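You operate a simulated robot arm through the tools that you are given. There is no shell and no other tool. Be economical: measure what you need, move in short steps, check, and stop when the job is done.

You are at the controls of a simulated robot arm. One attempt, no reset.

Task
Wind the teal roll tight in the winder and put it back.
Fine: slide in, knob till the needle shows green, slide out. Set down upright: what you pick out.

The check looks at the end state, three seconds after you hand in, the way a careful person would. Anything else that was tipped, shoved, dropped, spilled or broken makes it a failure.

Robot
A 7-joint arm with a two-finger parallel gripper on a trunk, on a base that drives. Base frame: it is fixed to the floor where the robot stands at the start and does not move with it; the origin is under the middle of the robot, x ahead of it, y to its left, z up. Readings come in cm, rad, newtons and seconds.
With the tool pointing down near the work surface it reaches from about 10 to 66 cm from the robot's upright axis, wherever it stands. Its first joint turns from -2.897 to 2.897 rad. Places, roughly: bed of the winder [-100, 30, 80]; long lever [-100, 0, 100]; red key [-120, -20, 100]; strapper dial [-120, -30, 100]; winder knob [-110, 10, 100]; winder slide [-100, 20, 90]. Payload 1.57 kg.
The tool frame sits at the grasp point between the pads (the TCP): z along the fingers, y along the line on which they close. The tips reach 3 cm beyond it. The gripper opens to 8 cm. The fingers are 1.7 cm wide and 1.2 cm thick; the gripper's body (4 by 8.2 cm) begins 8 cm behind the TCP.
Orientation is that of the tool frame in the base frame, as [roll, pitch, yaw] about the fixed x, y, z axes, in that order (R = Rz(yaw) Ry(pitch) Rx(roll)). With the fingers straight down and closing along the base's y, the tool's x points along the base's -x, its y along +y and its z along -z.

Tools
- The arm moves only by the tool drive_tool. Its arguments are lists of equal length, an entry for each row: "xyz": the shift along the tool's x, y, z in mm, a list of three; "dr": the turn, a rotation vector about the tool's x, y, z in rad, a list of three; "hand": the opening, from 0 (shut) to 1 (fully open). In form: {"xyz": [[dx, dy, dz], ...], "dr": [[ax, ay, az], ...], "hand": [hand, ...]}. A call has 1 to 8 rows; each row is the pose to reach, as a shift and turn from the pose commanded when the call began, along the tool's axes at that moment. A row lasts 0.2 s, in which the tool goes at most 5 cm and 0.15 rad; a call with a longer step from one row to the next is refused whole, and so is a gripper value outside its range. A pose out of reach is approached as far as the arm can. The call stops where the force on the tool passes 40 N (or 10 N more than at its start, if that is more) or the arm is blocked; 0.2 s more then pass. The fingers move at their own pace (about 7.2 cm/s each) and stop on an object; they squeeze with about 42 N. The grip force told is the motor's: it shows also when the fingers shut on nothing. Time passes only in rows, and 0.2 s behind the last, so rows that repeat a pose let the fingers close. It gives the time, the measured TCP pose, the force on the tool (base axes), the opening and the grip force at its end, in the units of the frame above (readings bear some noise), with the torque about the TCP (base axes, N m) and any sound that the robot's microphone picked up, and new pictures: "pictures" is both (left out), scene, wrist or none.
- Cameras (640 x 400 px; columns grow to the right, rows downward): "scene" is now at [-5.82, 19.7, 141.4]; the picture's right is [0.99, -0.14, 0.00], its down [-0.13, -0.92, -0.36] and it looks along [0.05, 0.36, -0.93] (base axes); focal length 214 px, centre (320, 200). "wrist" rides on the gripper at [7.2, -0.7, -12.2] in the tool frame; the picture's right is [0.09, 1.00, 0.00], its down [-0.84, 0.08, -0.54] and it looks along [-0.54, 0.05, 0.84] (tool axes); focal length 238 px, centre (320, 200). There is no depth. A picture from a camera that has moved, and an enlarged one, comes with that camera's place and axes in the base frame and with its lens. The place of the scene camera against the robot may be out by one fixed shift of up to 2.5 cm in any direction.
- move_column(by): slides the trunk up (or, below 0, down) by that many cm; the arm and the scene camera ride with it, the base frame stays. It gives what a move gives, with no picture.
- steer(legs): drives the robot by 1 to 6 legs, each [ahead, left, turn to the left] in cm, cm and rad, along the robot's own axes; the way and the turn of a leg run together, so that a leg with both is an arc; at most 150 cm and 3.142 rad a leg. The arm and the cameras ride along, it lands a little off, and it stops where it bumps. It gives what a move gives, and a new picture of the scene camera.
- aim_head(pan, tilt): turns the head with the scene camera to pan (to the left, within 1.501 rad either way) and tilt (down, from -0.506 to 1.204), counted from straight ahead of the robot. It gives what a move gives, and a new picture of the scene camera.
- inspect(camera, box): a new picture of the part [left, top, right, bottom] of that camera's present view, enlarged. No time passes.
- hand_in(): hands the job in; it is judged then, once.

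Work in short steps. Places have to be worked out from the pictures, the camera data and where the tool is seen: move nearer, look again, correct. Check each grasp and each placing, and mend what went wrong. You have 120 turns and 260 pictures in all, those below and enlarged ones among them. Open the gripper and draw the arm clear of the work before you hand the job in, unless the task says otherwise; then end with one line.

The tools are called after "Emit:" by a JSON object that holds its "op" and its "data". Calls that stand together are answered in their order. drive_tool: Moves the arm, as the interface text tells. Its arguments: {"type":"object","properties":{"xyz":{"type":"array"},"dr":{"type":"array"},"hand":{"type":"array"},"pictures":{"type":"string","enum":["both","scene","wrist","none"]}},"required":["xyz","dr","hand"]} The other tools are called the same way: move_column (by) slides the trunk up or down; steer (legs) drives the base; aim_head (pan, tilt) turns the head that bears the scene camera; inspect (camera, box) takes an enlarged picture of a part of a camera's view; hand_in () hands the job in.

At the start:

```text
time_s: 0.0
tool_pos: [-33.73, 18.07, 116.59]
tool_rot: [3.141, -0.003, 3.141]
contact_force: [0.1, -0.2, 0.2]
moment: [0.01, -0.02, 0.01]
width: 8.01
grip_force: 0.1
trunk travel left (down, up): [-25.0, 23.0]
robot x, y, heading: [0.34, -0.08, -0.0]
head pan, tilt: [1.431, 1.201]
```

scene: 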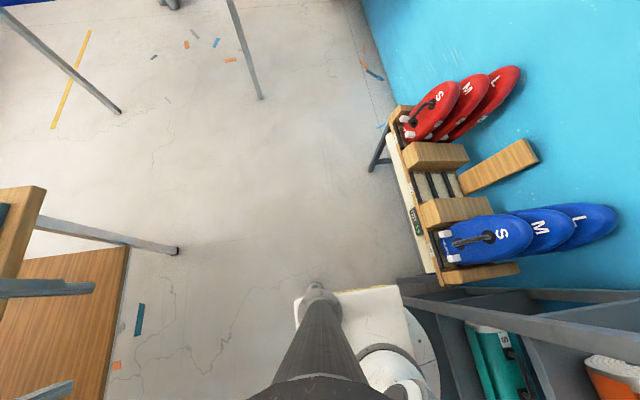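
wrist: 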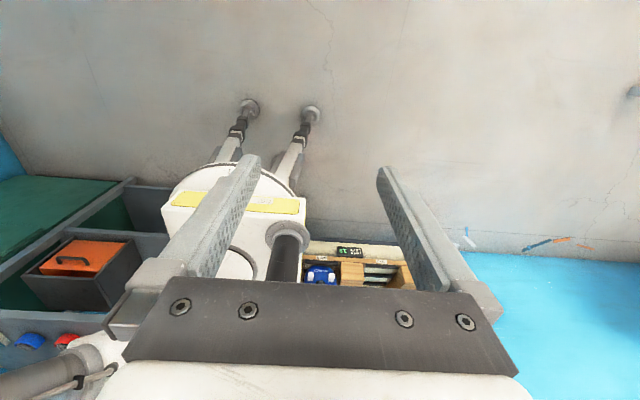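

The scene camera looks to the left and down, and the winder lies behind the robot. I'll look around with the head first.

Emit:
{"op": "aim_head", "data": {"pan": 1.5, "tilt": 0.4}}

Emit:
{"op": "aim_head", "data": {"pan": 0, "tilt": 0.6}}

Emit:
{"op": "aim_head", "data": {"pan": -1.5, "tilt": 0.6}}

```text
time_s: 1.1
tool_pos: [-33.66, 18.13, 116.62]
tool_rot: [3.141, -0.001, 3.141]
contact_force: [-1.1, -0.3, 0.4]
moment: [0.01, 0.02, 0.01]
width: 8.03
grip_force: 0.1
trunk travel left (down, up): [-25.0, 23.0]
robot x, y, heading: [-0.02, 0.04, 0.0]
head pan, tilt: [1.499, 0.4]
camera scene: at [-5.93, 23.4, 147.67], right [1.0, -0.07, 0.0], down [-0.03, -0.39, -0.92], along [0.07, 0.92, -0.39], focal length 214 px, centre (320, 200)
```

scene: 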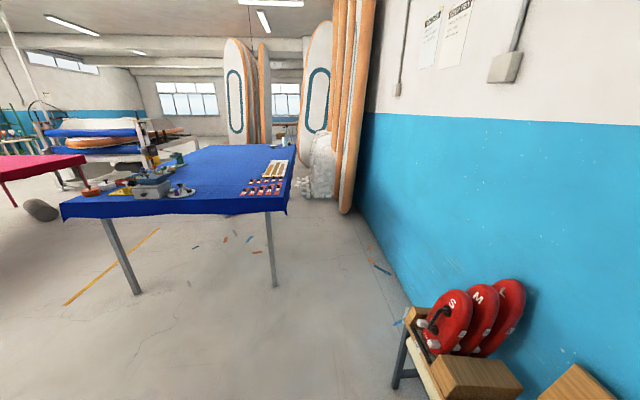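

```text
time_s: 2.7
tool_pos: [-33.74, 18.18, 116.59]
tool_rot: [3.138, -0.001, 3.142]
contact_force: [0.5, 0.2, -0.1]
moment: [-0.02, 0.01, 0.0]
width: 7.98
grip_force: 0.0
trunk travel left (down, up): [-25.0, 23.0]
robot x, y, heading: [-0.32, -0.0, -0.001]
head pan, tilt: [0.0, 0.6]
camera scene: at [2.25, 14.17, 145.86], right [0.0, -1.0, 0.0], down [-0.56, 0.0, -0.83], along [0.83, 0.0, -0.56], focal length 214 px, centre (320, 200)
```

scene: 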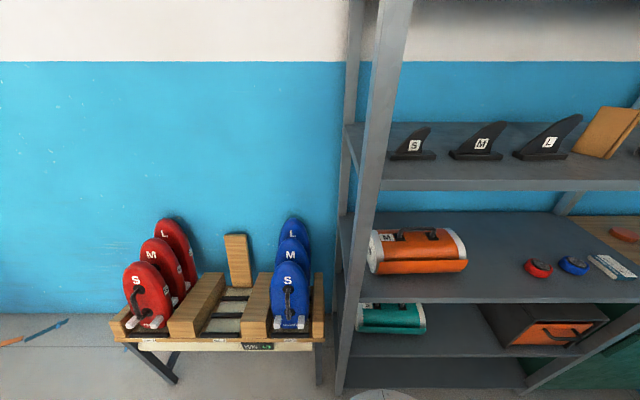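

```text
time_s: 4.3
tool_pos: [-33.67, 18.04, 116.65]
tool_rot: [3.14, -0.003, 3.141]
contact_force: [0.4, 0.8, 0.5]
moment: [0.0, 0.0, 0.05]
width: 8.0
grip_force: 0.0
trunk travel left (down, up): [-25.0, 23.0]
robot x, y, heading: [-0.08, 0.21, -0.0]
head pan, tilt: [-1.499, 0.6]
camera scene: at [-5.95, 5.34, 145.86], right [-1.0, -0.07, 0.0], down [-0.04, 0.56, -0.83], along [0.06, -0.82, -0.56], focal length 214 px, centre (320, 200)
```

scene: 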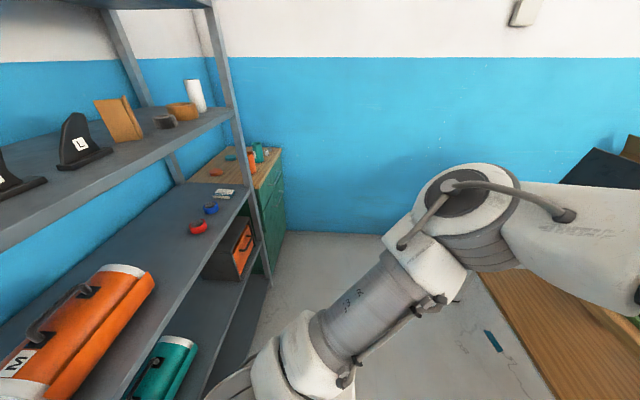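

The teal roll seems to be on the lower shelf ahead. I'll turn the robot left in place, and then look at the winder on its left.

Emit:
{"op": "steer", "data": {"legs": [[0, 0, 1.57]]}}

Emit:
{"op": "aim_head", "data": {"pan": 1.4, "tilt": 0.6}}

```text
time_s: 9.9
tool_pos: [-17.89, -33.81, 116.58]
tool_rot: [3.14, -0.001, -1.565]
contact_force: [0.5, -0.6, -0.1]
moment: [-0.01, 0.0, 0.02]
width: 8.0
grip_force: 0.1
trunk travel left (down, up): [-25.0, 23.0]
robot x, y, heading: [0.05, -0.07, 1.576]
head pan, tilt: [-1.499, 0.6]
camera scene: at [-3.74, -7.23, 145.86], right [0.08, -1.0, 0.0], down [-0.56, -0.04, -0.83], along [0.82, 0.06, -0.56], focal length 214 px, centre (320, 200)
```

scene: 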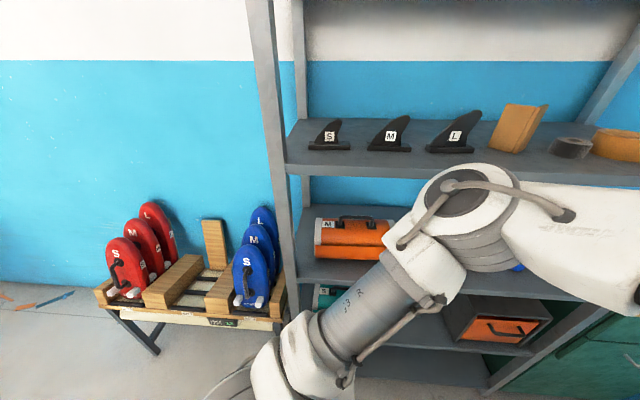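

```text
time_s: 12.4
tool_pos: [-17.94, -33.91, 116.59]
tool_rot: [3.14, -0.003, -1.566]
contact_force: [-0.8, -0.6, -0.3]
moment: [0.01, -0.05, -0.02]
width: 7.98
grip_force: 0.0
trunk travel left (down, up): [-25.0, 23.0]
robot x, y, heading: [-0.04, 0.07, 1.578]
head pan, tilt: [1.4, 0.6]
camera scene: at [-21.27, -6.44, 145.86], right [0.17, 0.99, 0.0], down [0.56, -0.09, -0.83], along [-0.81, 0.14, -0.56], focal length 214 px, centre (320, 200)
```

scene: 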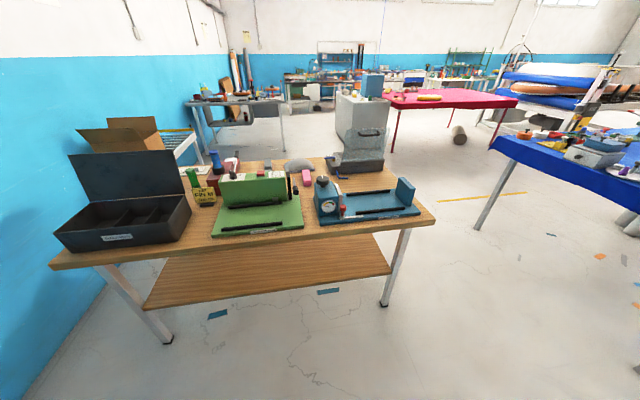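

The bench and its machines are visible, so I'll enlarge them and compare the notes.

Emit:
{"op": "inspect", "data": {"camera": "scene", "box": [290, 140, 440, 240]}}

Emit:
{"op": "inspect", "data": {"camera": "scene", "box": [40, 110, 300, 260]}}

```text
4.00 times, centred on (365, 190) of scene
camera zoom: at [-21.27, -6.44, 145.86], right [0.17, 0.99, 0.0], down [0.56, -0.09, -0.83], along [-0.81, 0.14, -0.56], focal length 858 px, centre (140, 240)
```

zoom: 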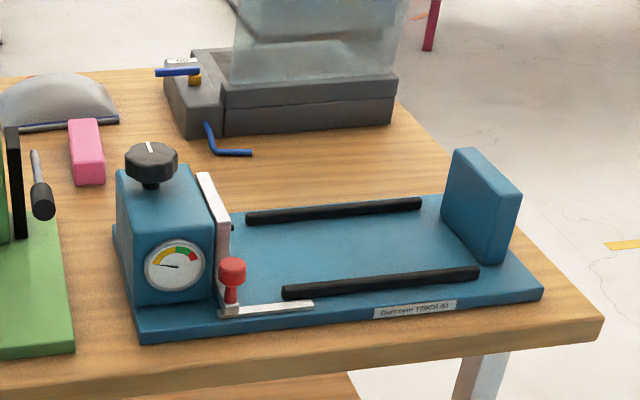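

```text
2.46 times, centred on (170, 185) of scene
camera zoom: at [-21.27, -6.44, 145.86], right [0.17, 0.99, 0.0], down [0.56, -0.09, -0.83], along [-0.81, 0.14, -0.56], focal length 528 px, centre (689, 237)
```

zoom: 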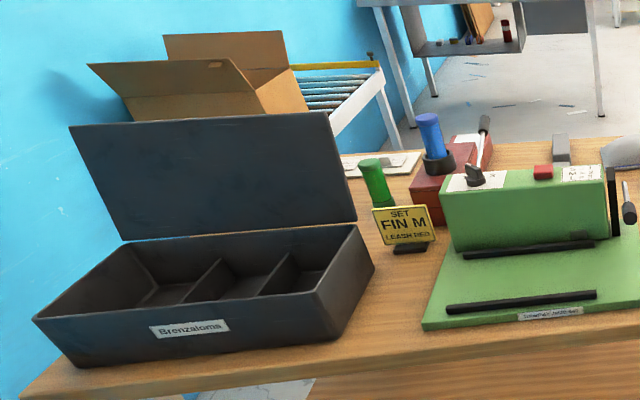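

Winder: blue unit with a knob, a gauge, a white slide with a red grip and a railed bed. Now I'll look closer at the shelf roll.

Emit:
{"op": "aim_head", "data": {"pan": -1.4, "tilt": 0.8}}

Emit:
{"op": "aim_head", "data": {"pan": -0.9, "tilt": 0.8}}

```text
time_s: 14.9
tool_pos: [-17.85, -33.83, 116.5]
tool_rot: [3.14, -0.003, -1.566]
contact_force: [-0.5, 0.2, 0.9]
moment: [0.01, -0.02, 0.0]
width: 7.98
grip_force: 0.0
trunk travel left (down, up): [-25.0, 23.0]
robot x, y, heading: [-0.13, -0.25, 1.575]
head pan, tilt: [-1.4, 0.799]
camera scene: at [-4.61, -6.49, 144.17], right [0.18, -0.98, 0.0], down [-0.71, -0.13, -0.7], along [0.69, 0.12, -0.72], focal length 214 px, centre (320, 200)
```

scene: 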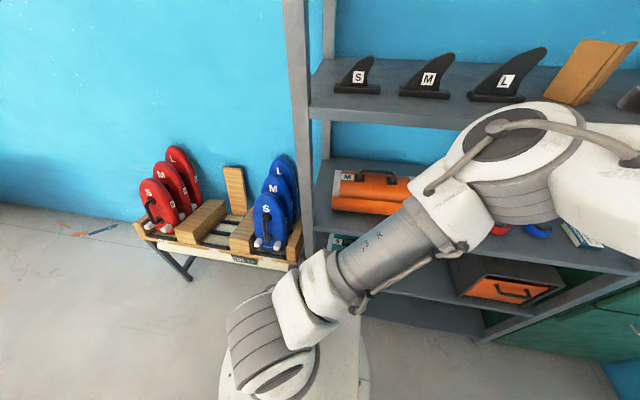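

```text
time_s: 15.8
tool_pos: [-17.84, -33.76, 116.59]
tool_rot: [3.139, -0.001, -1.565]
contact_force: [0.0, -0.4, -0.9]
moment: [0.0, -0.03, 0.02]
width: 8.03
grip_force: 0.1
trunk travel left (down, up): [-25.0, 23.0]
robot x, y, heading: [0.05, 0.25, 1.576]
head pan, tilt: [-0.901, 0.799]
camera scene: at [-6.25, -2.87, 144.17], right [0.62, -0.78, 0.0], down [-0.56, -0.45, -0.7], along [0.54, 0.44, -0.72], focal length 214 px, centre (320, 200)
```

scene: 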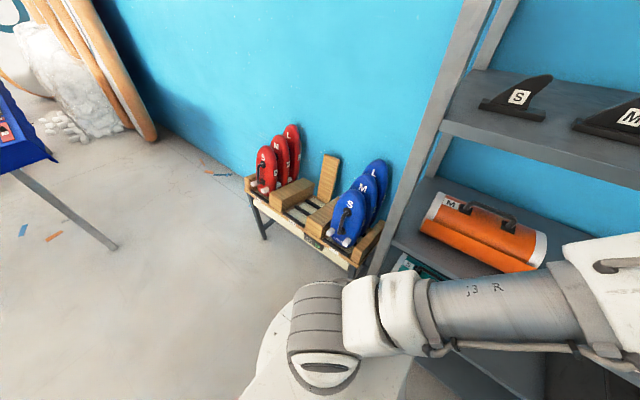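

The teal roll seems to be at about (41,-10,72) on the lower shelf, with a shelf above it. I'll swing the arm around the robot axis towards its front.

Emit:
{"op": "drive_tool", "data": {"xyz": [[-23.9, 39.2, 0], [-52.2, 75.2, 0], [-84.7, 107.6, 0], [-120.9, 135.9, 0], [-160.1, 159.6, 0], [-201.9, 178.4, 0], [-245.7, 192.2, 0], [-290.8, 200.5, 0]], "dr": [[0, 0, 0.12], [0, 0, 0.24], [0, 0, 0.36], [0, 0, 0.48], [0, 0, 0.6], [0, 0, 0.72], [0, 0, 0.84], [0, 0, 0.96]], "hand": [1, 1, 1, 1, 1, 1, 1, 1], "pictures": "none"}}

Emit:
{"op": "drive_tool", "data": {"xyz": [[-23.9, 39.2, 0], [-52.2, 75.2, 0], [-84.7, 107.6, 0], [-120.9, 135.9, 0], [-160.1, 159.6, 0], [-201.9, 178.4, 0], [-245.7, 192.2, 0], [-290.8, 200.5, 0]], "dr": [[0, 0, 0.12], [0, 0, 0.24], [0, 0, 0.36], [0, 0, 0.48], [0, 0, 0.6], [0, 0, 0.72], [0, 0, 0.84], [0, 0, 0.96]], "hand": [1, 1, 1, 1, 1, 1, 1, 1], "pictures": "scene"}}

```text
time_s: 17.6
tool_pos: [-38.38, -5.01, 116.64]
tool_rot: [3.141, -0.004, -2.529]
contact_force: [0.0, 0.0, 1.0]
moment: [0.03, 0.02, 0.01]
width: 7.99
grip_force: 0.1
trunk travel left (down, up): [-25.0, 23.0]
robot x, y, heading: [0.15, -0.45, 1.577]
head pan, tilt: [-0.901, 0.799]
```

```text
time_s: 18.7
tool_pos: [-37.77, 5.78, 116.06]
tool_rot: [3.104, 0.033, -2.824]
contact_force: [0.0, -0.4, 0.2]
moment: [0.02, -0.02, 0.07]
width: 7.99
grip_force: 0.0
trunk travel left (down, up): [-25.0, 23.0]
robot x, y, heading: [0.1, -0.02, 1.572]
head pan, tilt: [-0.901, 0.799]
stopped in row 5: the arm was blocked; the commanded pose is now the measured one
camera scene: at [-6.28, -2.85, 144.17], right [0.63, -0.78, 0.0], down [-0.56, -0.45, -0.7], along [0.54, 0.44, -0.72], focal length 214 px, centre (320, 200)
```

scene: 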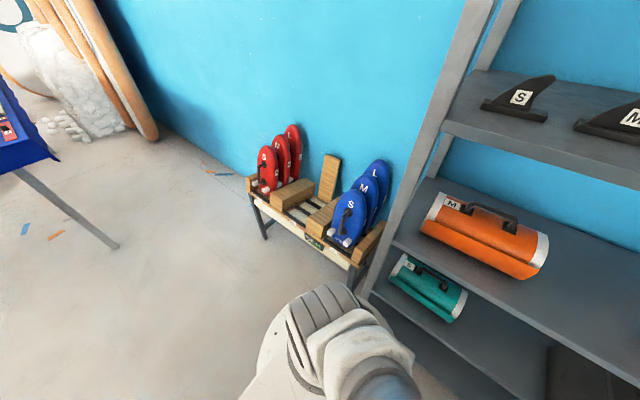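

The arm hit a joint-1 limit going clockwise, so it must work from the right side. I'll move away from the shelf, then swing counter-clockwise.

Emit:
{"op": "steer", "data": {"legs": [[0, 28, 0]]}}

```text
time_s: 21.3
tool_pos: [-65.13, 5.71, 116.19]
tool_rot: [3.104, 0.033, -2.827]
contact_force: [0.6, 0.4, 0.0]
moment: [-0.02, 0.0, -0.04]
width: 8.0
grip_force: 0.1
trunk travel left (down, up): [-25.0, 23.0]
robot x, y, heading: [-27.14, -0.21, 1.57]
head pan, tilt: [-0.901, 0.799]
camera scene: at [-33.59, -2.94, 144.17], right [0.62, -0.78, 0.0], down [-0.56, -0.45, -0.7], along [0.55, 0.43, -0.72], focal length 214 px, centre (320, 200)
```

scene: 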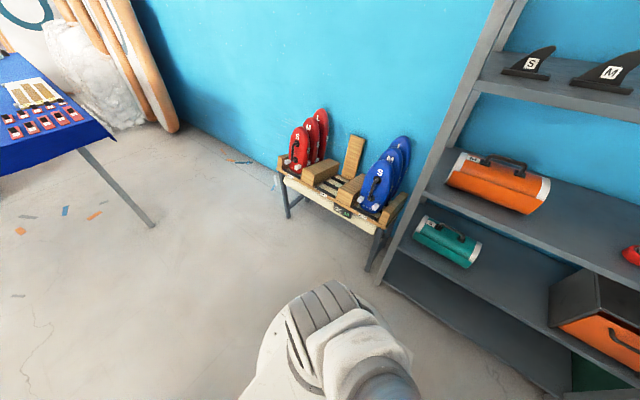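

I'll level the tool, then swing it counter-clockwise via the robot's rear to its right side.

Emit:
{"op": "drive_tool", "data": {"xyz": [[0, 0, 0], [0, 0, 0]], "dr": [[0.038, 0.033, 0], [0.038, 0.033, 0]], "hand": [1, 1], "pictures": "none"}}

Emit:
{"op": "drive_tool", "data": {"xyz": [[18.3, -42.2, 0], [31.6, -86.3, 0], [39.4, -131.7, 0], [41.8, -177.6, 0], [38.5, -223.5, 0], [29.8, -268.7, 0], [15.9, -312.6, 0], [-3.4, -354.4, 0]], "dr": [[0, 0, -0.12], [0, 0, -0.24], [0, 0, -0.36], [0, 0, -0.48], [0, 0, -0.6], [0, 0, -0.72], [0, 0, -0.84], [0, 0, -0.96]], "hand": [1, 1, 1, 1, 1, 1, 1, 1], "pictures": "none"}}

Emit:
{"op": "drive_tool", "data": {"xyz": [[18.3, -42.2, 0], [31.6, -86.3, 0], [39.4, -131.7, 0], [41.8, -177.6, 0], [38.5, -223.5, 0], [29.8, -268.7, 0], [15.9, -312.6, 0], [-3.4, -354.4, 0]], "dr": [[0, 0, -0.12], [0, 0, -0.24], [0, 0, -0.36], [0, 0, -0.48], [0, 0, -0.6], [0, 0, -0.72], [0, 0, -0.84], [0, 0, -0.96]], "hand": [1, 1, 1, 1, 1, 1, 1, 1], "pictures": "none"}}

Emit:
{"op": "drive_tool", "data": {"xyz": [[18.3, -42.2, 0], [31.6, -86.3, 0], [39.4, -131.7, 0], [41.8, -177.6, 0], [38.5, -223.5, 0], [29.8, -268.7, 0], [15.9, -312.6, 0], [-3.4, -354.4, 0]], "dr": [[0, 0, -0.12], [0, 0, -0.24], [0, 0, -0.36], [0, 0, -0.48], [0, 0, -0.6], [0, 0, -0.72], [0, 0, -0.84], [0, 0, -0.96]], "hand": [1, 1, 1, 1, 1, 1, 1, 1], "pictures": "both"}}

```text
time_s: 21.9
tool_pos: [-65.34, 5.02, 115.88]
tool_rot: [3.126, 0.018, -2.814]
contact_force: [-1.0, 0.5, 0.3]
moment: [-0.02, 0.0, 0.02]
width: 8.0
grip_force: 0.1
trunk travel left (down, up): [-25.0, 23.0]
robot x, y, heading: [-27.21, 0.15, 1.571]
head pan, tilt: [-0.901, 0.799]
```

```text
time_s: 23.7
tool_pos: [-53.93, -27.67, 116.33]
tool_rot: [-3.138, 0.002, -1.867]
contact_force: [-0.4, 0.1, 0.2]
moment: [-0.03, -0.03, -0.01]
width: 8.02
grip_force: 0.0
trunk travel left (down, up): [-25.0, 23.0]
robot x, y, heading: [-27.38, 0.23, 1.57]
head pan, tilt: [-0.901, 0.799]
```

```text
time_s: 25.5
tool_pos: [-19.68, -38.19, 116.01]
tool_rot: [-3.139, -0.001, -0.906]
contact_force: [0.0, -0.1, -0.6]
moment: [-0.02, -0.01, -0.02]
width: 7.99
grip_force: 0.0
trunk travel left (down, up): [-25.0, 23.0]
robot x, y, heading: [-27.44, 0.04, 1.572]
head pan, tilt: [-0.901, 0.799]
```

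```text
time_s: 27.3
tool_pos: [7.81, -15.9, 115.55]
tool_rot: [-3.141, -0.001, 0.054]
contact_force: [0.0, 0.2, -0.9]
moment: [-0.02, 0.02, 0.0]
width: 7.96
grip_force: 0.2
trunk travel left (down, up): [-25.0, 23.0]
robot x, y, heading: [-27.26, -0.04, 1.574]
head pan, tilt: [-0.901, 0.799]
camera scene: at [-33.59, -2.96, 144.17], right [0.62, -0.78, 0.0], down [-0.56, -0.45, -0.7], along [0.55, 0.43, -0.72], focal length 214 px, centre (320, 200)
camera wrist: at [14.97, -14.69, 127.89], right [0.15, -0.99, 0.0], down [-0.83, -0.12, 0.54], along [-0.54, -0.08, -0.84], focal length 238 px, centre (320, 200)
```

scene: 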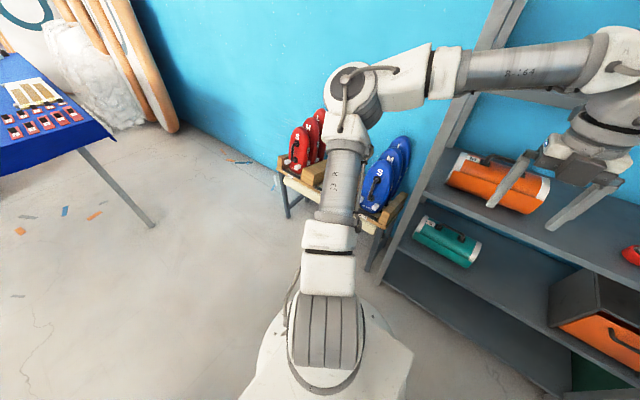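
wrist: 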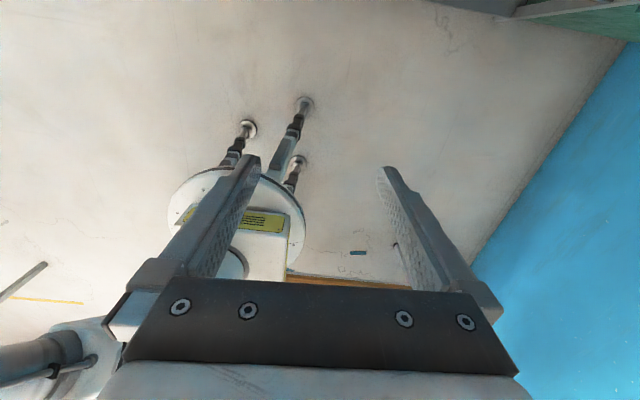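

The arm now works on the right side, with the robot next to the shelf. I'll enlarge the teal roll.

Emit:
{"op": "inspect", "data": {"camera": "scene", "box": [380, 190, 540, 290]}}

Emit:
{"op": "aim_head", "data": {"pan": -1.3, "tilt": 0.6}}

Emit:
{"op": "inspect", "data": {"camera": "scene", "box": [200, 200, 520, 400]}}

```text
4.00 times, centred on (460, 240) of scene
camera zoom: at [-33.59, -2.96, 144.17], right [0.62, -0.78, 0.0], down [-0.56, -0.45, -0.7], along [0.55, 0.43, -0.72], focal length 858 px, centre (-240, 40)
```

zoom: 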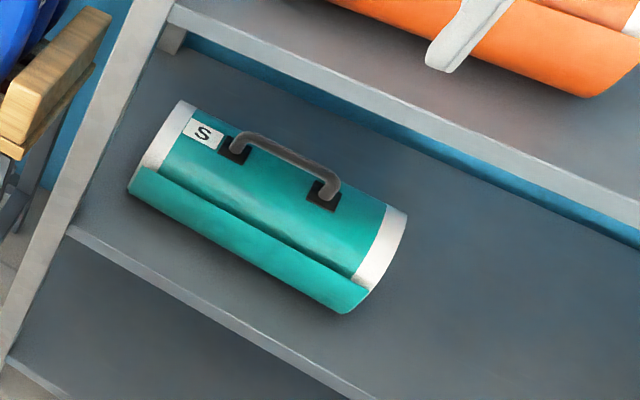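

```text
time_s: 28.2
tool_pos: [7.78, -15.93, 115.63]
tool_rot: [3.141, -0.002, 0.051]
contact_force: [0.5, -1.1, -0.2]
moment: [0.0, 0.02, -0.04]
width: 8.01
grip_force: 0.0
trunk travel left (down, up): [-25.0, 23.0]
robot x, y, heading: [-27.66, -0.14, 1.567]
head pan, tilt: [-1.3, 0.6]
camera scene: at [-31.39, -5.58, 145.85], right [0.27, -0.96, 0.0], down [-0.54, -0.15, -0.82], along [0.79, 0.22, -0.57], focal length 214 px, centre (320, 200)
```

scene: 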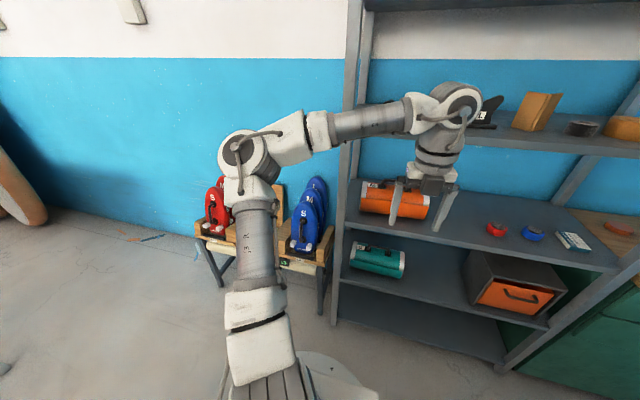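

```text
2.00 times, centred on (360, 300) of scene
camera zoom: at [-31.39, -5.58, 145.85], right [0.27, -0.96, 0.0], down [-0.54, -0.15, -0.82], along [0.79, 0.22, -0.57], focal length 429 px, centre (240, 0)
```

zoom: 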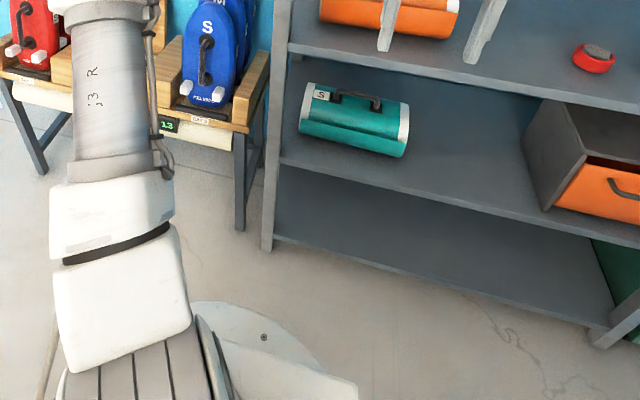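

The shelf edge is at about x≈37, shelf surface z≈48, and the handle at about z 60. I'll turn the tool so that the fingers close in the x–z plane, pitch it 45° forward, and lower the trunk.

Emit:
{"op": "drive_tool", "data": {"xyz": [[0, 0, 0], [0, 0, 0], [0, 0, 0], [0, 0, 0], [0, 0, 0], [0, 0, 0], [0, 0, 0], [0, 0, 0]], "dr": [[0, 0, -0.15], [0, 0, -0.3], [0, 0, -0.45], [0, 0, -0.6], [0, 0, -0.75], [0, 0, -0.9], [0, 0, -1.05], [0, 0, -1.2]], "hand": [1, 1, 1, 1, 1, 1, 1, 1], "pictures": "none"}}

Emit:
{"op": "drive_tool", "data": {"xyz": [[0, 0, 0], [0, 0, 0], [0, 0, 0]], "dr": [[0, 0, -0.15], [0, 0, -0.3], [0, 0, -0.32]], "hand": [1, 1, 1], "pictures": "none"}}

Emit:
{"op": "drive_tool", "data": {"xyz": [[0, 0, 0], [0, 0, 0], [0, 0, 0], [0, 0, 0], [0, 0, 0], [0, 0, 0]], "dr": [[-0.13, 0, 0], [-0.26, 0, 0], [-0.39, 0, 0], [-0.52, 0, 0], [-0.65, 0, 0], [-0.78, 0, 0]], "hand": [1, 1, 1, 1, 1, 1], "pictures": "none"}}

Emit:
{"op": "move_column", "data": {"by": -25}}

Emit:
{"op": "aim_head", "data": {"pan": -1.2, "tilt": 0.6}}

Emit:
{"op": "inspect", "data": {"camera": "wrist", "box": [0, 0, 640, 400]}}

```text
time_s: 30.0
tool_pos: [7.96, -15.8, 116.12]
tool_rot: [3.141, 0.001, 1.256]
contact_force: [-0.3, 0.8, -0.6]
moment: [-0.02, -0.03, -0.01]
width: 7.99
grip_force: 0.0
trunk travel left (down, up): [-25.0, 23.0]
robot x, y, heading: [-27.48, -0.37, 1.572]
head pan, tilt: [-1.3, 0.6]
```

```text
time_s: 30.8
tool_pos: [7.91, -15.77, 116.09]
tool_rot: [-3.142, 0.0, 1.576]
contact_force: [0.7, 0.0, 0.3]
moment: [-0.01, 0.01, 0.03]
width: 8.0
grip_force: 0.0
trunk travel left (down, up): [-25.0, 23.0]
robot x, y, heading: [-27.58, 0.18, 1.574]
head pan, tilt: [-1.3, 0.6]
```

```text
time_s: 32.2
tool_pos: [7.85, -15.8, 116.07]
tool_rot: [2.356, 0.0, 1.573]
contact_force: [0.6, 0.1, 0.0]
moment: [-0.03, -0.01, 0.04]
width: 8.02
grip_force: 0.1
trunk travel left (down, up): [-25.0, 23.0]
robot x, y, heading: [-27.27, 0.05, 1.574]
head pan, tilt: [-1.3, 0.6]
```

```text
time_s: 34.8
tool_pos: [7.84, -15.82, 91.15]
tool_rot: [2.362, 0.0, 1.573]
contact_force: [-0.8, -0.1, -0.9]
moment: [-0.01, 0.01, 0.0]
width: 7.99
grip_force: 0.0
trunk travel left (down, up): [0.0, 48.0]
robot x, y, heading: [-27.48, -0.21, 1.571]
head pan, tilt: [-1.3, 0.6]
```

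```text
time_s: 35.5
tool_pos: [7.76, -15.79, 91.19]
tool_rot: [2.361, 0.001, 1.572]
contact_force: [-0.7, 0.0, 0.1]
moment: [-0.01, -0.01, 0.01]
width: 8.03
grip_force: 0.0
trunk travel left (down, up): [0.0, 48.0]
robot x, y, heading: [-27.42, -0.36, 1.577]
head pan, tilt: [-1.201, 0.6]
camera scene: at [-31.67, -4.76, 120.86], right [0.36, -0.93, 0.0], down [-0.53, -0.21, -0.83], along [0.77, 0.3, -0.56], focal length 214 px, centre (320, 200)
```

scene: 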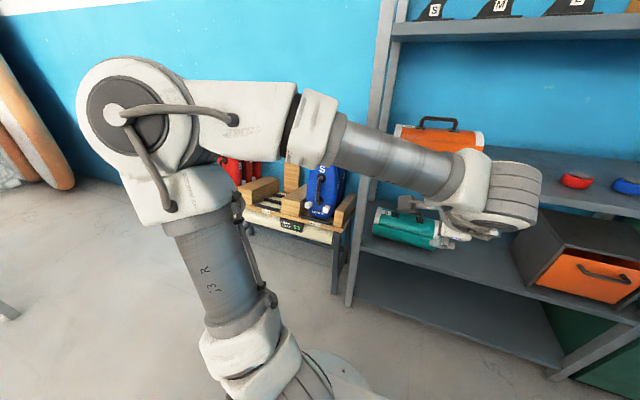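

```text
1.00 times, centred on (320, 200) of wrist (not enlarged: the box is as wide or as high as the picture)
camera zoom: at [-1.16, -8.47, 99.44], right [0.71, 0.09, 0.7], down [-0.32, -0.84, 0.44], along [0.63, -0.54, -0.56], focal length 238 px, centre (320, 200)
```

zoom: 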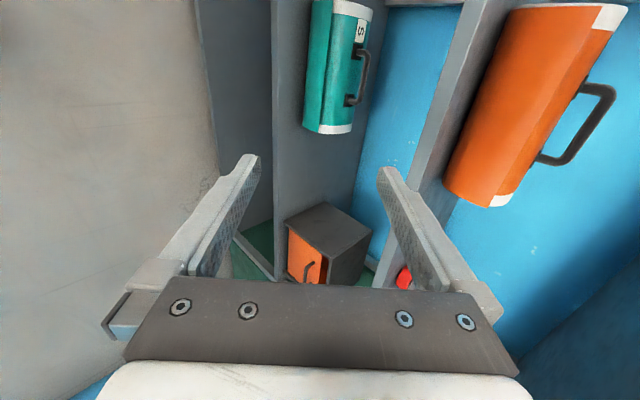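

The wrist view puts the handle at about (50,-13.4,63). I'll move the robot 17 cm toward the shelf.

Emit:
{"op": "steer", "data": {"legs": [[-4, -16, 0]]}}

Emit:
{"op": "inspect", "data": {"camera": "wrist", "box": [0, 0, 640, 400]}}

```text
time_s: 37.3
tool_pos: [23.79, -19.6, 91.19]
tool_rot: [2.361, 0.0, 1.574]
contact_force: [0.0, 0.3, -0.3]
moment: [-0.03, -0.01, -0.01]
width: 8.03
grip_force: 0.0
trunk travel left (down, up): [0.0, 48.0]
robot x, y, heading: [-11.51, -4.27, 1.574]
head pan, tilt: [-1.201, 0.6]
camera scene: at [-15.74, -8.7, 120.86], right [0.36, -0.93, 0.0], down [-0.53, -0.21, -0.83], along [0.77, 0.3, -0.56], focal length 214 px, centre (320, 200)
```

scene: 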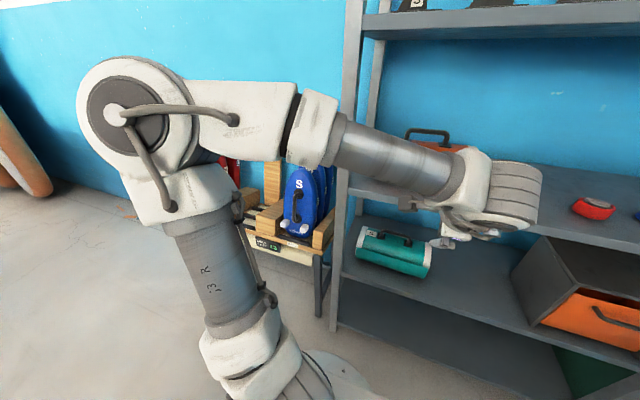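

```text
1.00 times, centred on (320, 200) of wrist (not enlarged: the box is as wide or as high as the picture)
camera zoom: at [14.77, -12.38, 99.44], right [0.71, 0.09, 0.7], down [-0.32, -0.84, 0.44], along [0.63, -0.54, -0.56], focal length 238 px, centre (320, 200)
```

zoom: 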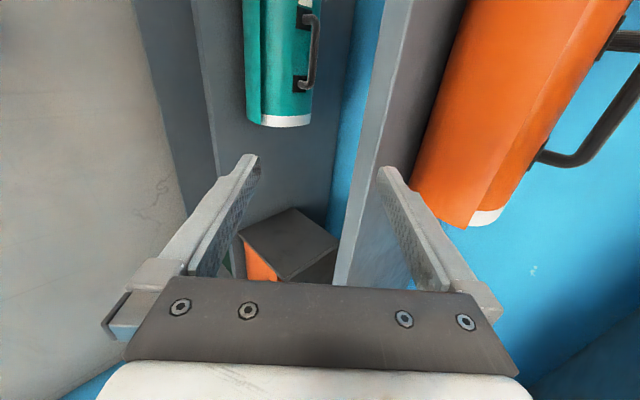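

The handle bar is at about (50.5,-13.3,62). I'll flatten the tool to about 26° down, descend in front of the shelf, and close to a narrower opening.

Emit:
{"op": "drive_tool", "data": {"xyz": [[12.6, -29.6, 29.4], [25.2, -59.2, 58.8], [37.8, -88.8, 88.2], [50.4, -118.4, 117.6], [63, -148, 147], [63, -125, 171], [63, -102, 194], [63, -78, 218]], "dr": [[-0.07, 0, 0], [-0.14, 0, 0], [-0.2, 0, 0], [-0.27, 0, 0], [-0.335, 0, 0], [-0.335, 0, 0], [-0.335, 0, 0], [-0.335, 0, 0]], "hand": [1, 1, 0.8, 0.6, 0.5, 0.5, 0.5, 0.5]}}

```text
time_s: 39.1
tool_pos: [33.78, -13.5, 70.17]
tool_rot: [2.023, -0.001, 1.576]
contact_force: [0.1, -0.3, -0.9]
moment: [0.01, -0.04, 0.03]
width: 4.0
grip_force: 0.0
out of reach, approached as far as the arm can: row 3, 4, 5, 6, 7
trunk travel left (down, up): [0.0, 48.0]
robot x, y, heading: [-11.27, -4.02, 1.569]
head pan, tilt: [-1.201, 0.6]
camera scene: at [-15.75, -8.71, 120.86], right [0.36, -0.93, 0.0], down [-0.53, -0.21, -0.83], along [0.77, 0.3, -0.56], focal length 214 px, centre (320, 200)
camera wrist: at [22.52, -6.2, 75.07], right [0.44, 0.09, 0.89], down [-0.45, -0.84, 0.31], along [0.78, -0.54, -0.32], focal length 238 px, centre (320, 200)
```

scene: 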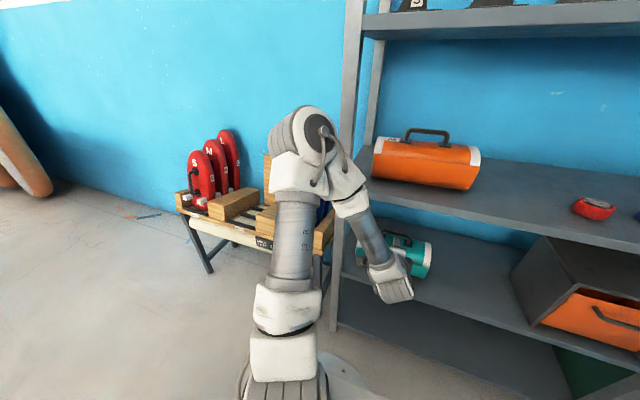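
wrist: 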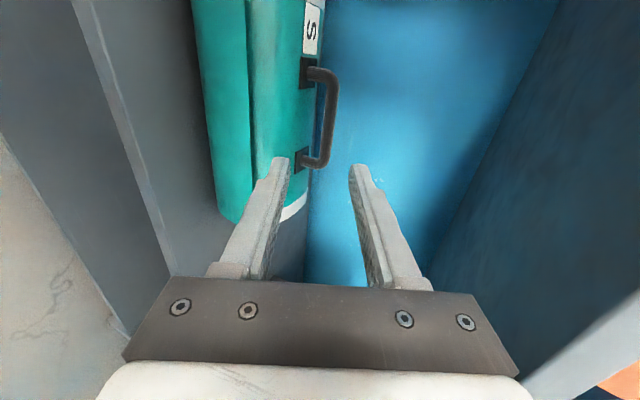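

The bar comes out at about (48,-13.3,64.2). I'll enlarge to judge the gap below the handle.

Emit:
{"op": "inspect", "data": {"camera": "wrist", "box": [240, 40, 400, 200]}}

```text
2.50 times, centred on (320, 120) of wrist
camera zoom: at [22.52, -6.2, 75.07], right [0.44, 0.09, 0.89], down [-0.45, -0.84, 0.31], along [0.78, -0.54, -0.32], focal length 596 px, centre (320, 400)
```

zoom: 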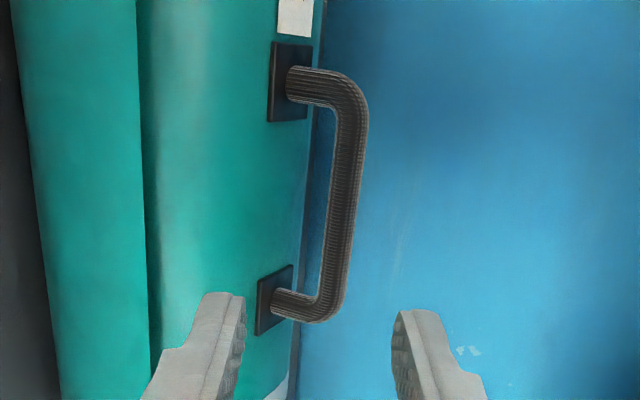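

Gap under the bar is about 2 cm, so a nearly horizontal approach is safest. I'll flatten the tool and align it with the bar.

Emit:
{"op": "drive_tool", "data": {"xyz": [[0.5, -14, 15], [1, -27, 30], [2, -41, 44], [2, -41, 44]], "dr": [[-0.13, 0, 0], [-0.26, 0, 0], [-0.4, 0, 0], [-0.4, 0, 0]], "hand": [0.4, 0.4, 0.4, 0.4]}}

```text
time_s: 40.1
tool_pos: [35.04, -16.07, 66.74]
tool_rot: [1.627, -0.001, 1.58]
contact_force: [-0.4, 0.5, 0.2]
moment: [0.03, 0.01, 0.01]
width: 3.2
grip_force: 0.0
out of reach, approached as far as the arm can: row 3, 4
trunk travel left (down, up): [0.0, 48.0]
robot x, y, heading: [-11.39, -3.93, 1.571]
head pan, tilt: [-1.201, 0.6]
camera scene: at [-15.75, -8.7, 120.86], right [0.36, -0.93, 0.0], down [-0.53, -0.21, -0.83], along [0.77, 0.3, -0.56], focal length 214 px, centre (320, 200)
camera wrist: at [22.75, -8.96, 66.79], right [0.06, 0.09, 0.99], down [-0.53, -0.84, 0.11], along [0.85, -0.53, 0.0], focal length 238 px, centre (320, 200)
```

scene: 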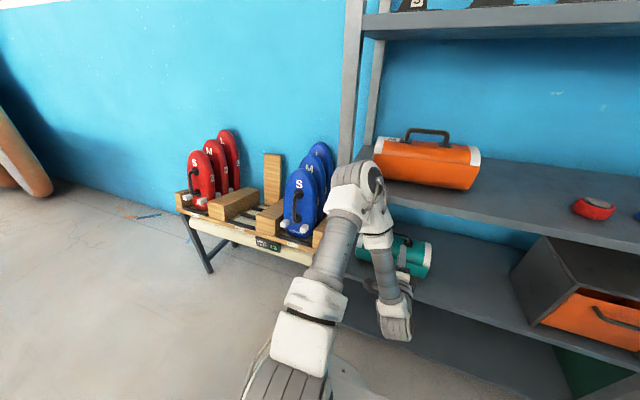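
wrist: 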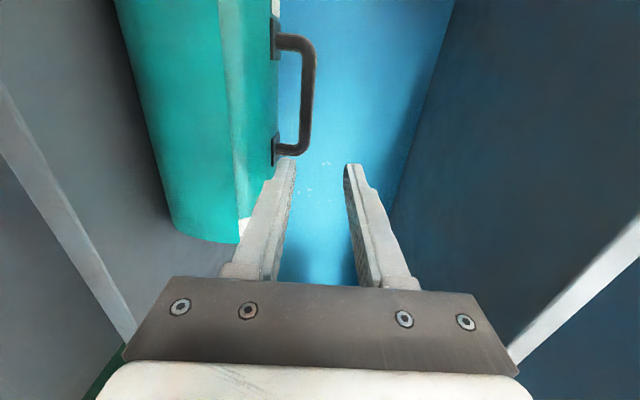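

The elbow is crowded as the robot stands too close for a flat tool. I'll back the robot 16 cm away and re-approach.

Emit:
{"op": "steer", "data": {"legs": [[0, 17, 0]]}}

Emit:
{"op": "drive_tool", "data": {"xyz": [[10, 0, 20], [20, -10, 50], [27, -20, 90], [27, -25, 120], [27, -25, 150]], "dr": [[0, 0, 0], [0, 0, 0], [0, 0, 0], [0, 0, 0], [0, 0, 0]], "hand": [0.4, 0.4, 0.4, 0.4, 0.4]}}

```text
time_s: 42.0
tool_pos: [17.63, -16.18, 66.69]
tool_rot: [1.629, 0.0, 1.578]
contact_force: [0.4, -0.1, 0.2]
moment: [0.03, 0.0, -0.01]
width: 3.19
grip_force: 0.1
trunk travel left (down, up): [0.0, 48.0]
robot x, y, heading: [-28.26, -4.24, 1.576]
head pan, tilt: [-1.201, 0.6]
camera scene: at [-33.0, -8.76, 120.86], right [0.36, -0.93, 0.0], down [-0.53, -0.21, -0.83], along [0.77, 0.3, -0.56], focal length 214 px, centre (320, 200)
```

scene: 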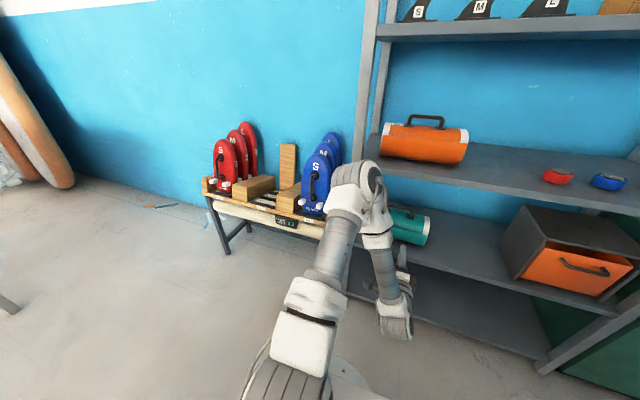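

```text
time_s: 43.2
tool_pos: [31.82, -17.69, 66.41]
tool_rot: [1.654, -0.003, 1.613]
contact_force: [0.5, 0.2, 0.0]
moment: [-0.01, -0.03, -0.02]
width: 3.22
grip_force: 0.1
out of reach, approached as far as the arm can: row 1, 2, 3, 4, 5
trunk travel left (down, up): [0.0, 48.0]
robot x, y, heading: [-28.75, -3.84, 1.573]
head pan, tilt: [-1.201, 0.6]
camera scene: at [-33.01, -8.76, 120.86], right [0.36, -0.93, 0.0], down [-0.53, -0.21, -0.83], along [0.77, 0.3, -0.56], focal length 214 px, centre (320, 200)
camera wrist: at [19.33, -11.0, 66.85], right [0.08, 0.09, 0.99], down [-0.5, -0.86, 0.12], along [0.86, -0.5, -0.02], focal length 238 px, centre (320, 200)
```

scene: 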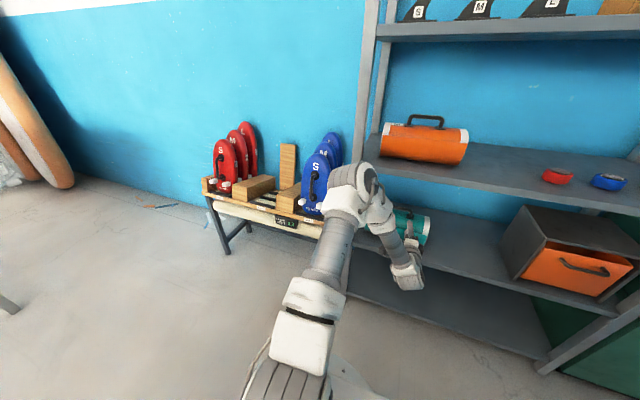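
wrist: 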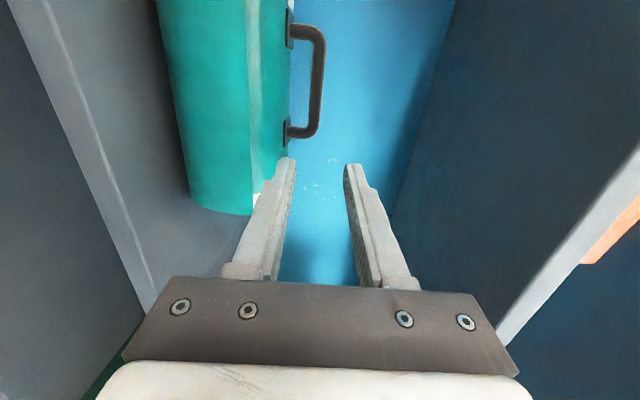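

The limit is wrist flexion with a high elbow, so a longer stretch should lower the elbow. I'll move the robot another 11 cm away and extend.

Emit:
{"op": "steer", "data": {"legs": [[0, 11, 0]]}}

Emit:
{"op": "drive_tool", "data": {"xyz": [[10, 0, 35], [20, -5, 70], [30, -5, 105], [40, -5, 130], [40, -5, 140]], "dr": [[0, 0.01, 0], [0, 0.02, 0], [0, 0.03, 0], [0, 0.04, 0], [0, 0.04, 0]], "hand": [0.4, 0.4, 0.4, 0.4, 0.4]}}

```text
time_s: 44.7
tool_pos: [20.81, -17.89, 66.43]
tool_rot: [1.652, -0.002, 1.614]
contact_force: [1.1, -0.1, 0.1]
moment: [0.01, 0.03, 0.03]
width: 3.19
grip_force: 0.1
trunk travel left (down, up): [0.0, 48.0]
robot x, y, heading: [-39.65, -4.5, 1.573]
head pan, tilt: [-1.201, 0.6]
camera scene: at [-43.96, -8.78, 120.86], right [0.36, -0.93, 0.0], down [-0.53, -0.21, -0.83], along [0.77, 0.3, -0.56], focal length 214 px, centre (320, 200)
```

scene: 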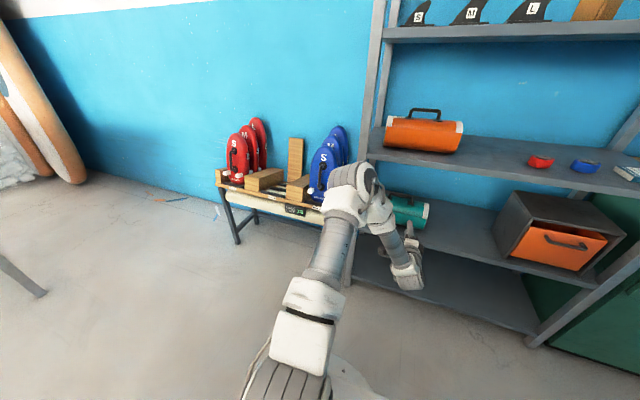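

```text
time_s: 45.9
tool_pos: [34.6, -15.06, 66.07]
tool_rot: [1.668, -0.01, 1.672]
contact_force: [-0.1, 0.7, -0.1]
moment: [-0.02, -0.01, 0.02]
width: 3.19
grip_force: 0.0
out of reach, approached as far as the arm can: row 1, 2, 3, 4, 5
trunk travel left (down, up): [0.0, 48.0]
robot x, y, heading: [-39.47, -3.89, 1.577]
head pan, tilt: [-1.201, 0.6]
camera scene: at [-43.96, -8.78, 120.86], right [0.36, -0.93, 0.0], down [-0.53, -0.21, -0.83], along [0.77, 0.3, -0.56], focal length 214 px, centre (320, 200)
camera wrist: at [21.77, -9.04, 66.7], right [0.09, 0.09, 0.99], down [-0.44, -0.89, 0.12], along [0.89, -0.45, -0.04], focal length 238 px, centre (320, 200)
```

scene: 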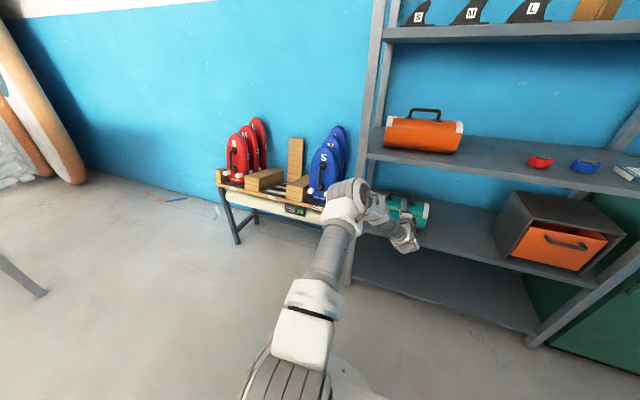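
wrist: 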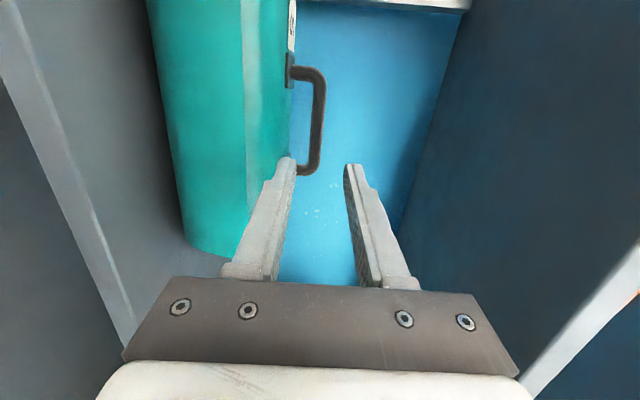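

Bar now measured near (48,-13.4,64.1). I'll try a compromise pitch of 0.25 rad, with yaw corrected.

Emit:
{"op": "drive_tool", "data": {"xyz": [[6, 4, 18], [12.8, 8.7, 37.6], [12.8, 8.7, 37.6], [12.8, 8.7, 37.6]], "dr": [[0.077, -0.05, 0], [0.153, -0.1, 0], [0.153, -0.1, 0], [0.153, -0.1, 0]], "hand": [0.3, 0.3, 0.28, 0.28]}}

```text
time_s: 46.9
tool_pos: [38.43, -13.44, 66.84]
tool_rot: [1.813, 0.008, 1.561]
contact_force: [-0.3, -0.3, -0.1]
moment: [-0.01, 0.04, 0.0]
width: 2.25
grip_force: 0.1
out of reach, approached as far as the arm can: row 1
trunk travel left (down, up): [0.0, 48.0]
robot x, y, heading: [-39.69, -3.75, 1.571]
head pan, tilt: [-1.201, 0.6]
camera scene: at [-43.96, -8.78, 120.86], right [0.36, -0.93, 0.0], down [-0.53, -0.21, -0.83], along [0.77, 0.3, -0.56], focal length 214 px, centre (320, 200)
camera wrist: at [26.45, -6.08, 69.15], right [0.24, 0.1, 0.97], down [-0.51, -0.83, 0.21], along [0.82, -0.55, -0.15], focal length 238 px, centre (320, 200)
```

scene: 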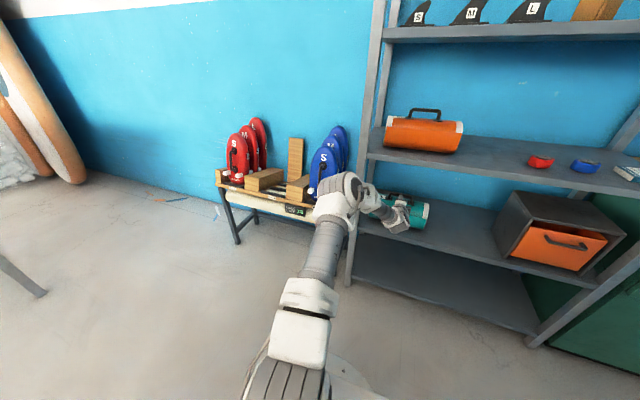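
wrist: 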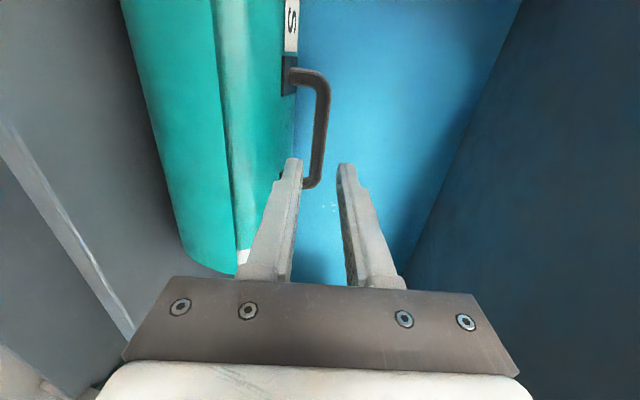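

The pose is reached and well aligned: bar about 10.4 cm ahead along the tool axis. I'll advance part of the way and check.

Emit:
{"op": "drive_tool", "data": {"xyz": [[0, 0, 20], [0, 0, 40], [0, 0, 58]], "dr": [[0, 0, 0], [0, 0, 0], [0, 0, 0]], "hand": [0.28, 0.28, 0.28], "pictures": "wrist"}}

Emit:
{"op": "inspect", "data": {"camera": "wrist", "box": [220, 60, 420, 260]}}

```text
time_s: 47.7
tool_pos: [43.96, -13.37, 65.4]
tool_rot: [1.804, 0.011, 1.555]
contact_force: [-0.1, -0.4, 0.0]
moment: [-0.03, 0.04, -0.01]
width: 2.24
grip_force: 0.1
out of reach, approached as far as the arm can: row 1, 2
trunk travel left (down, up): [0.0, 48.0]
robot x, y, heading: [-39.73, -4.15, 1.572]
head pan, tilt: [-1.201, 0.6]
camera wrist: at [32.22, -5.9, 67.65], right [0.23, 0.1, 0.97], down [-0.52, -0.83, 0.21], along [0.82, -0.55, -0.14], focal length 238 px, centre (320, 200)
```

wrist: 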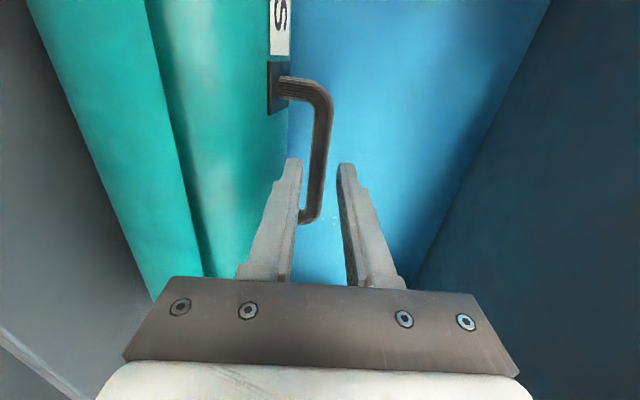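

```text
2.00 times, centred on (320, 160) of wrist
camera zoom: at [32.22, -5.9, 67.65], right [0.23, 0.1, 0.97], down [-0.52, -0.83, 0.21], along [0.82, -0.55, -0.14], focal length 477 px, centre (320, 280)
```

zoom: 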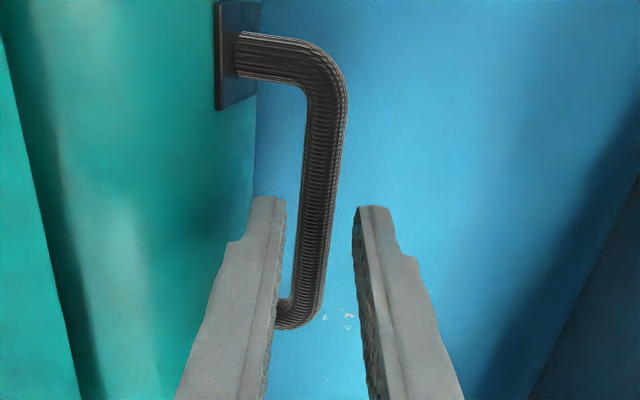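

Bar sits between the fingers' lines, 4.6 cm ahead. I'll advance 3 cm with a 1 mm lift, then close.

Emit:
{"op": "drive_tool", "data": {"xyz": [[0, 1, 15], [0, 1, 30]], "dr": [[0, 0, 0], [0, 0, 0]], "hand": [0.28, 0.28], "pictures": "wrist"}}

Emit:
{"op": "inspect", "data": {"camera": "wrist", "box": [220, 60, 420, 260]}}

```text
time_s: 48.3
tool_pos: [46.89, -13.43, 64.81]
tool_rot: [1.806, 0.011, 1.557]
contact_force: [-0.1, 0.0, 0.4]
moment: [0.01, 0.01, 0.03]
width: 2.25
grip_force: 0.0
trunk travel left (down, up): [0.0, 48.0]
robot x, y, heading: [-39.44, -3.96, 1.571]
head pan, tilt: [-1.201, 0.6]
camera wrist: at [35.05, -5.97, 67.09], right [0.23, 0.1, 0.97], down [-0.52, -0.83, 0.21], along [0.82, -0.55, -0.14], focal length 238 px, centre (320, 200)
```

wrist: 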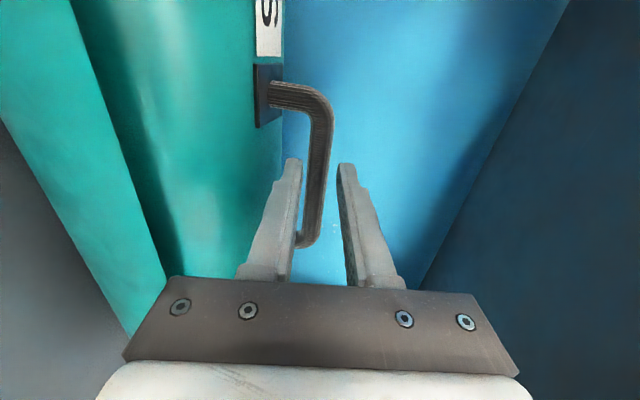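

```text
2.00 times, centred on (320, 160) of wrist
camera zoom: at [35.05, -5.97, 67.09], right [0.23, 0.1, 0.97], down [-0.52, -0.83, 0.21], along [0.82, -0.55, -0.14], focal length 477 px, centre (320, 280)
```

zoom: 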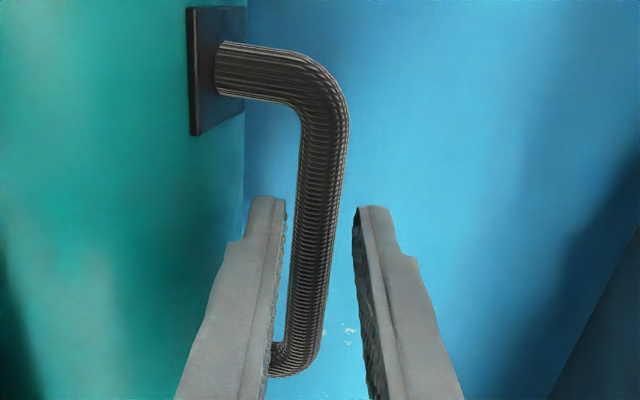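

The bar is between the fingers with no contact yet. Closing.

Emit:
{"op": "drive_tool", "data": {"xyz": [[0, 0, 0], [0, 0, 0], [0, 0, 0]], "dr": [[0, 0, 0], [0, 0, 0], [0, 0, 0]], "hand": [0, 0, 0], "pictures": "wrist"}}

```text
time_s: 49.1
tool_pos: [46.82, -13.49, 64.65]
tool_rot: [1.807, 0.011, 1.551]
contact_force: [-0.7, 0.1, 0.2]
moment: [0.02, 0.04, -0.01]
width: 1.36
grip_force: 30.2
trunk travel left (down, up): [0.0, 48.0]
robot x, y, heading: [-39.63, -3.96, 1.574]
head pan, tilt: [-1.201, 0.6]
camera wrist: at [35.05, -5.97, 67.02], right [0.23, 0.1, 0.97], down [-0.52, -0.83, 0.21], along [0.82, -0.55, -0.14], focal length 238 px, centre (320, 200)
```

wrist: 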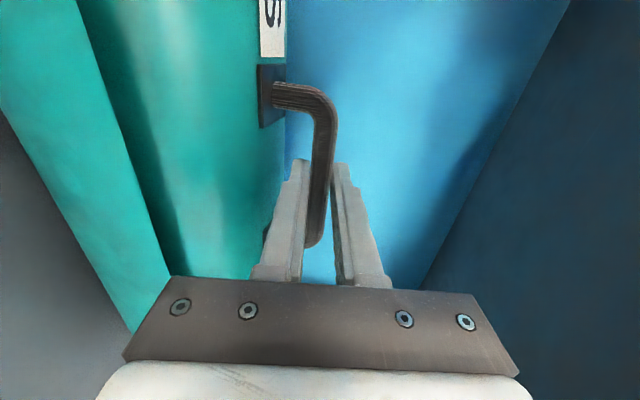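

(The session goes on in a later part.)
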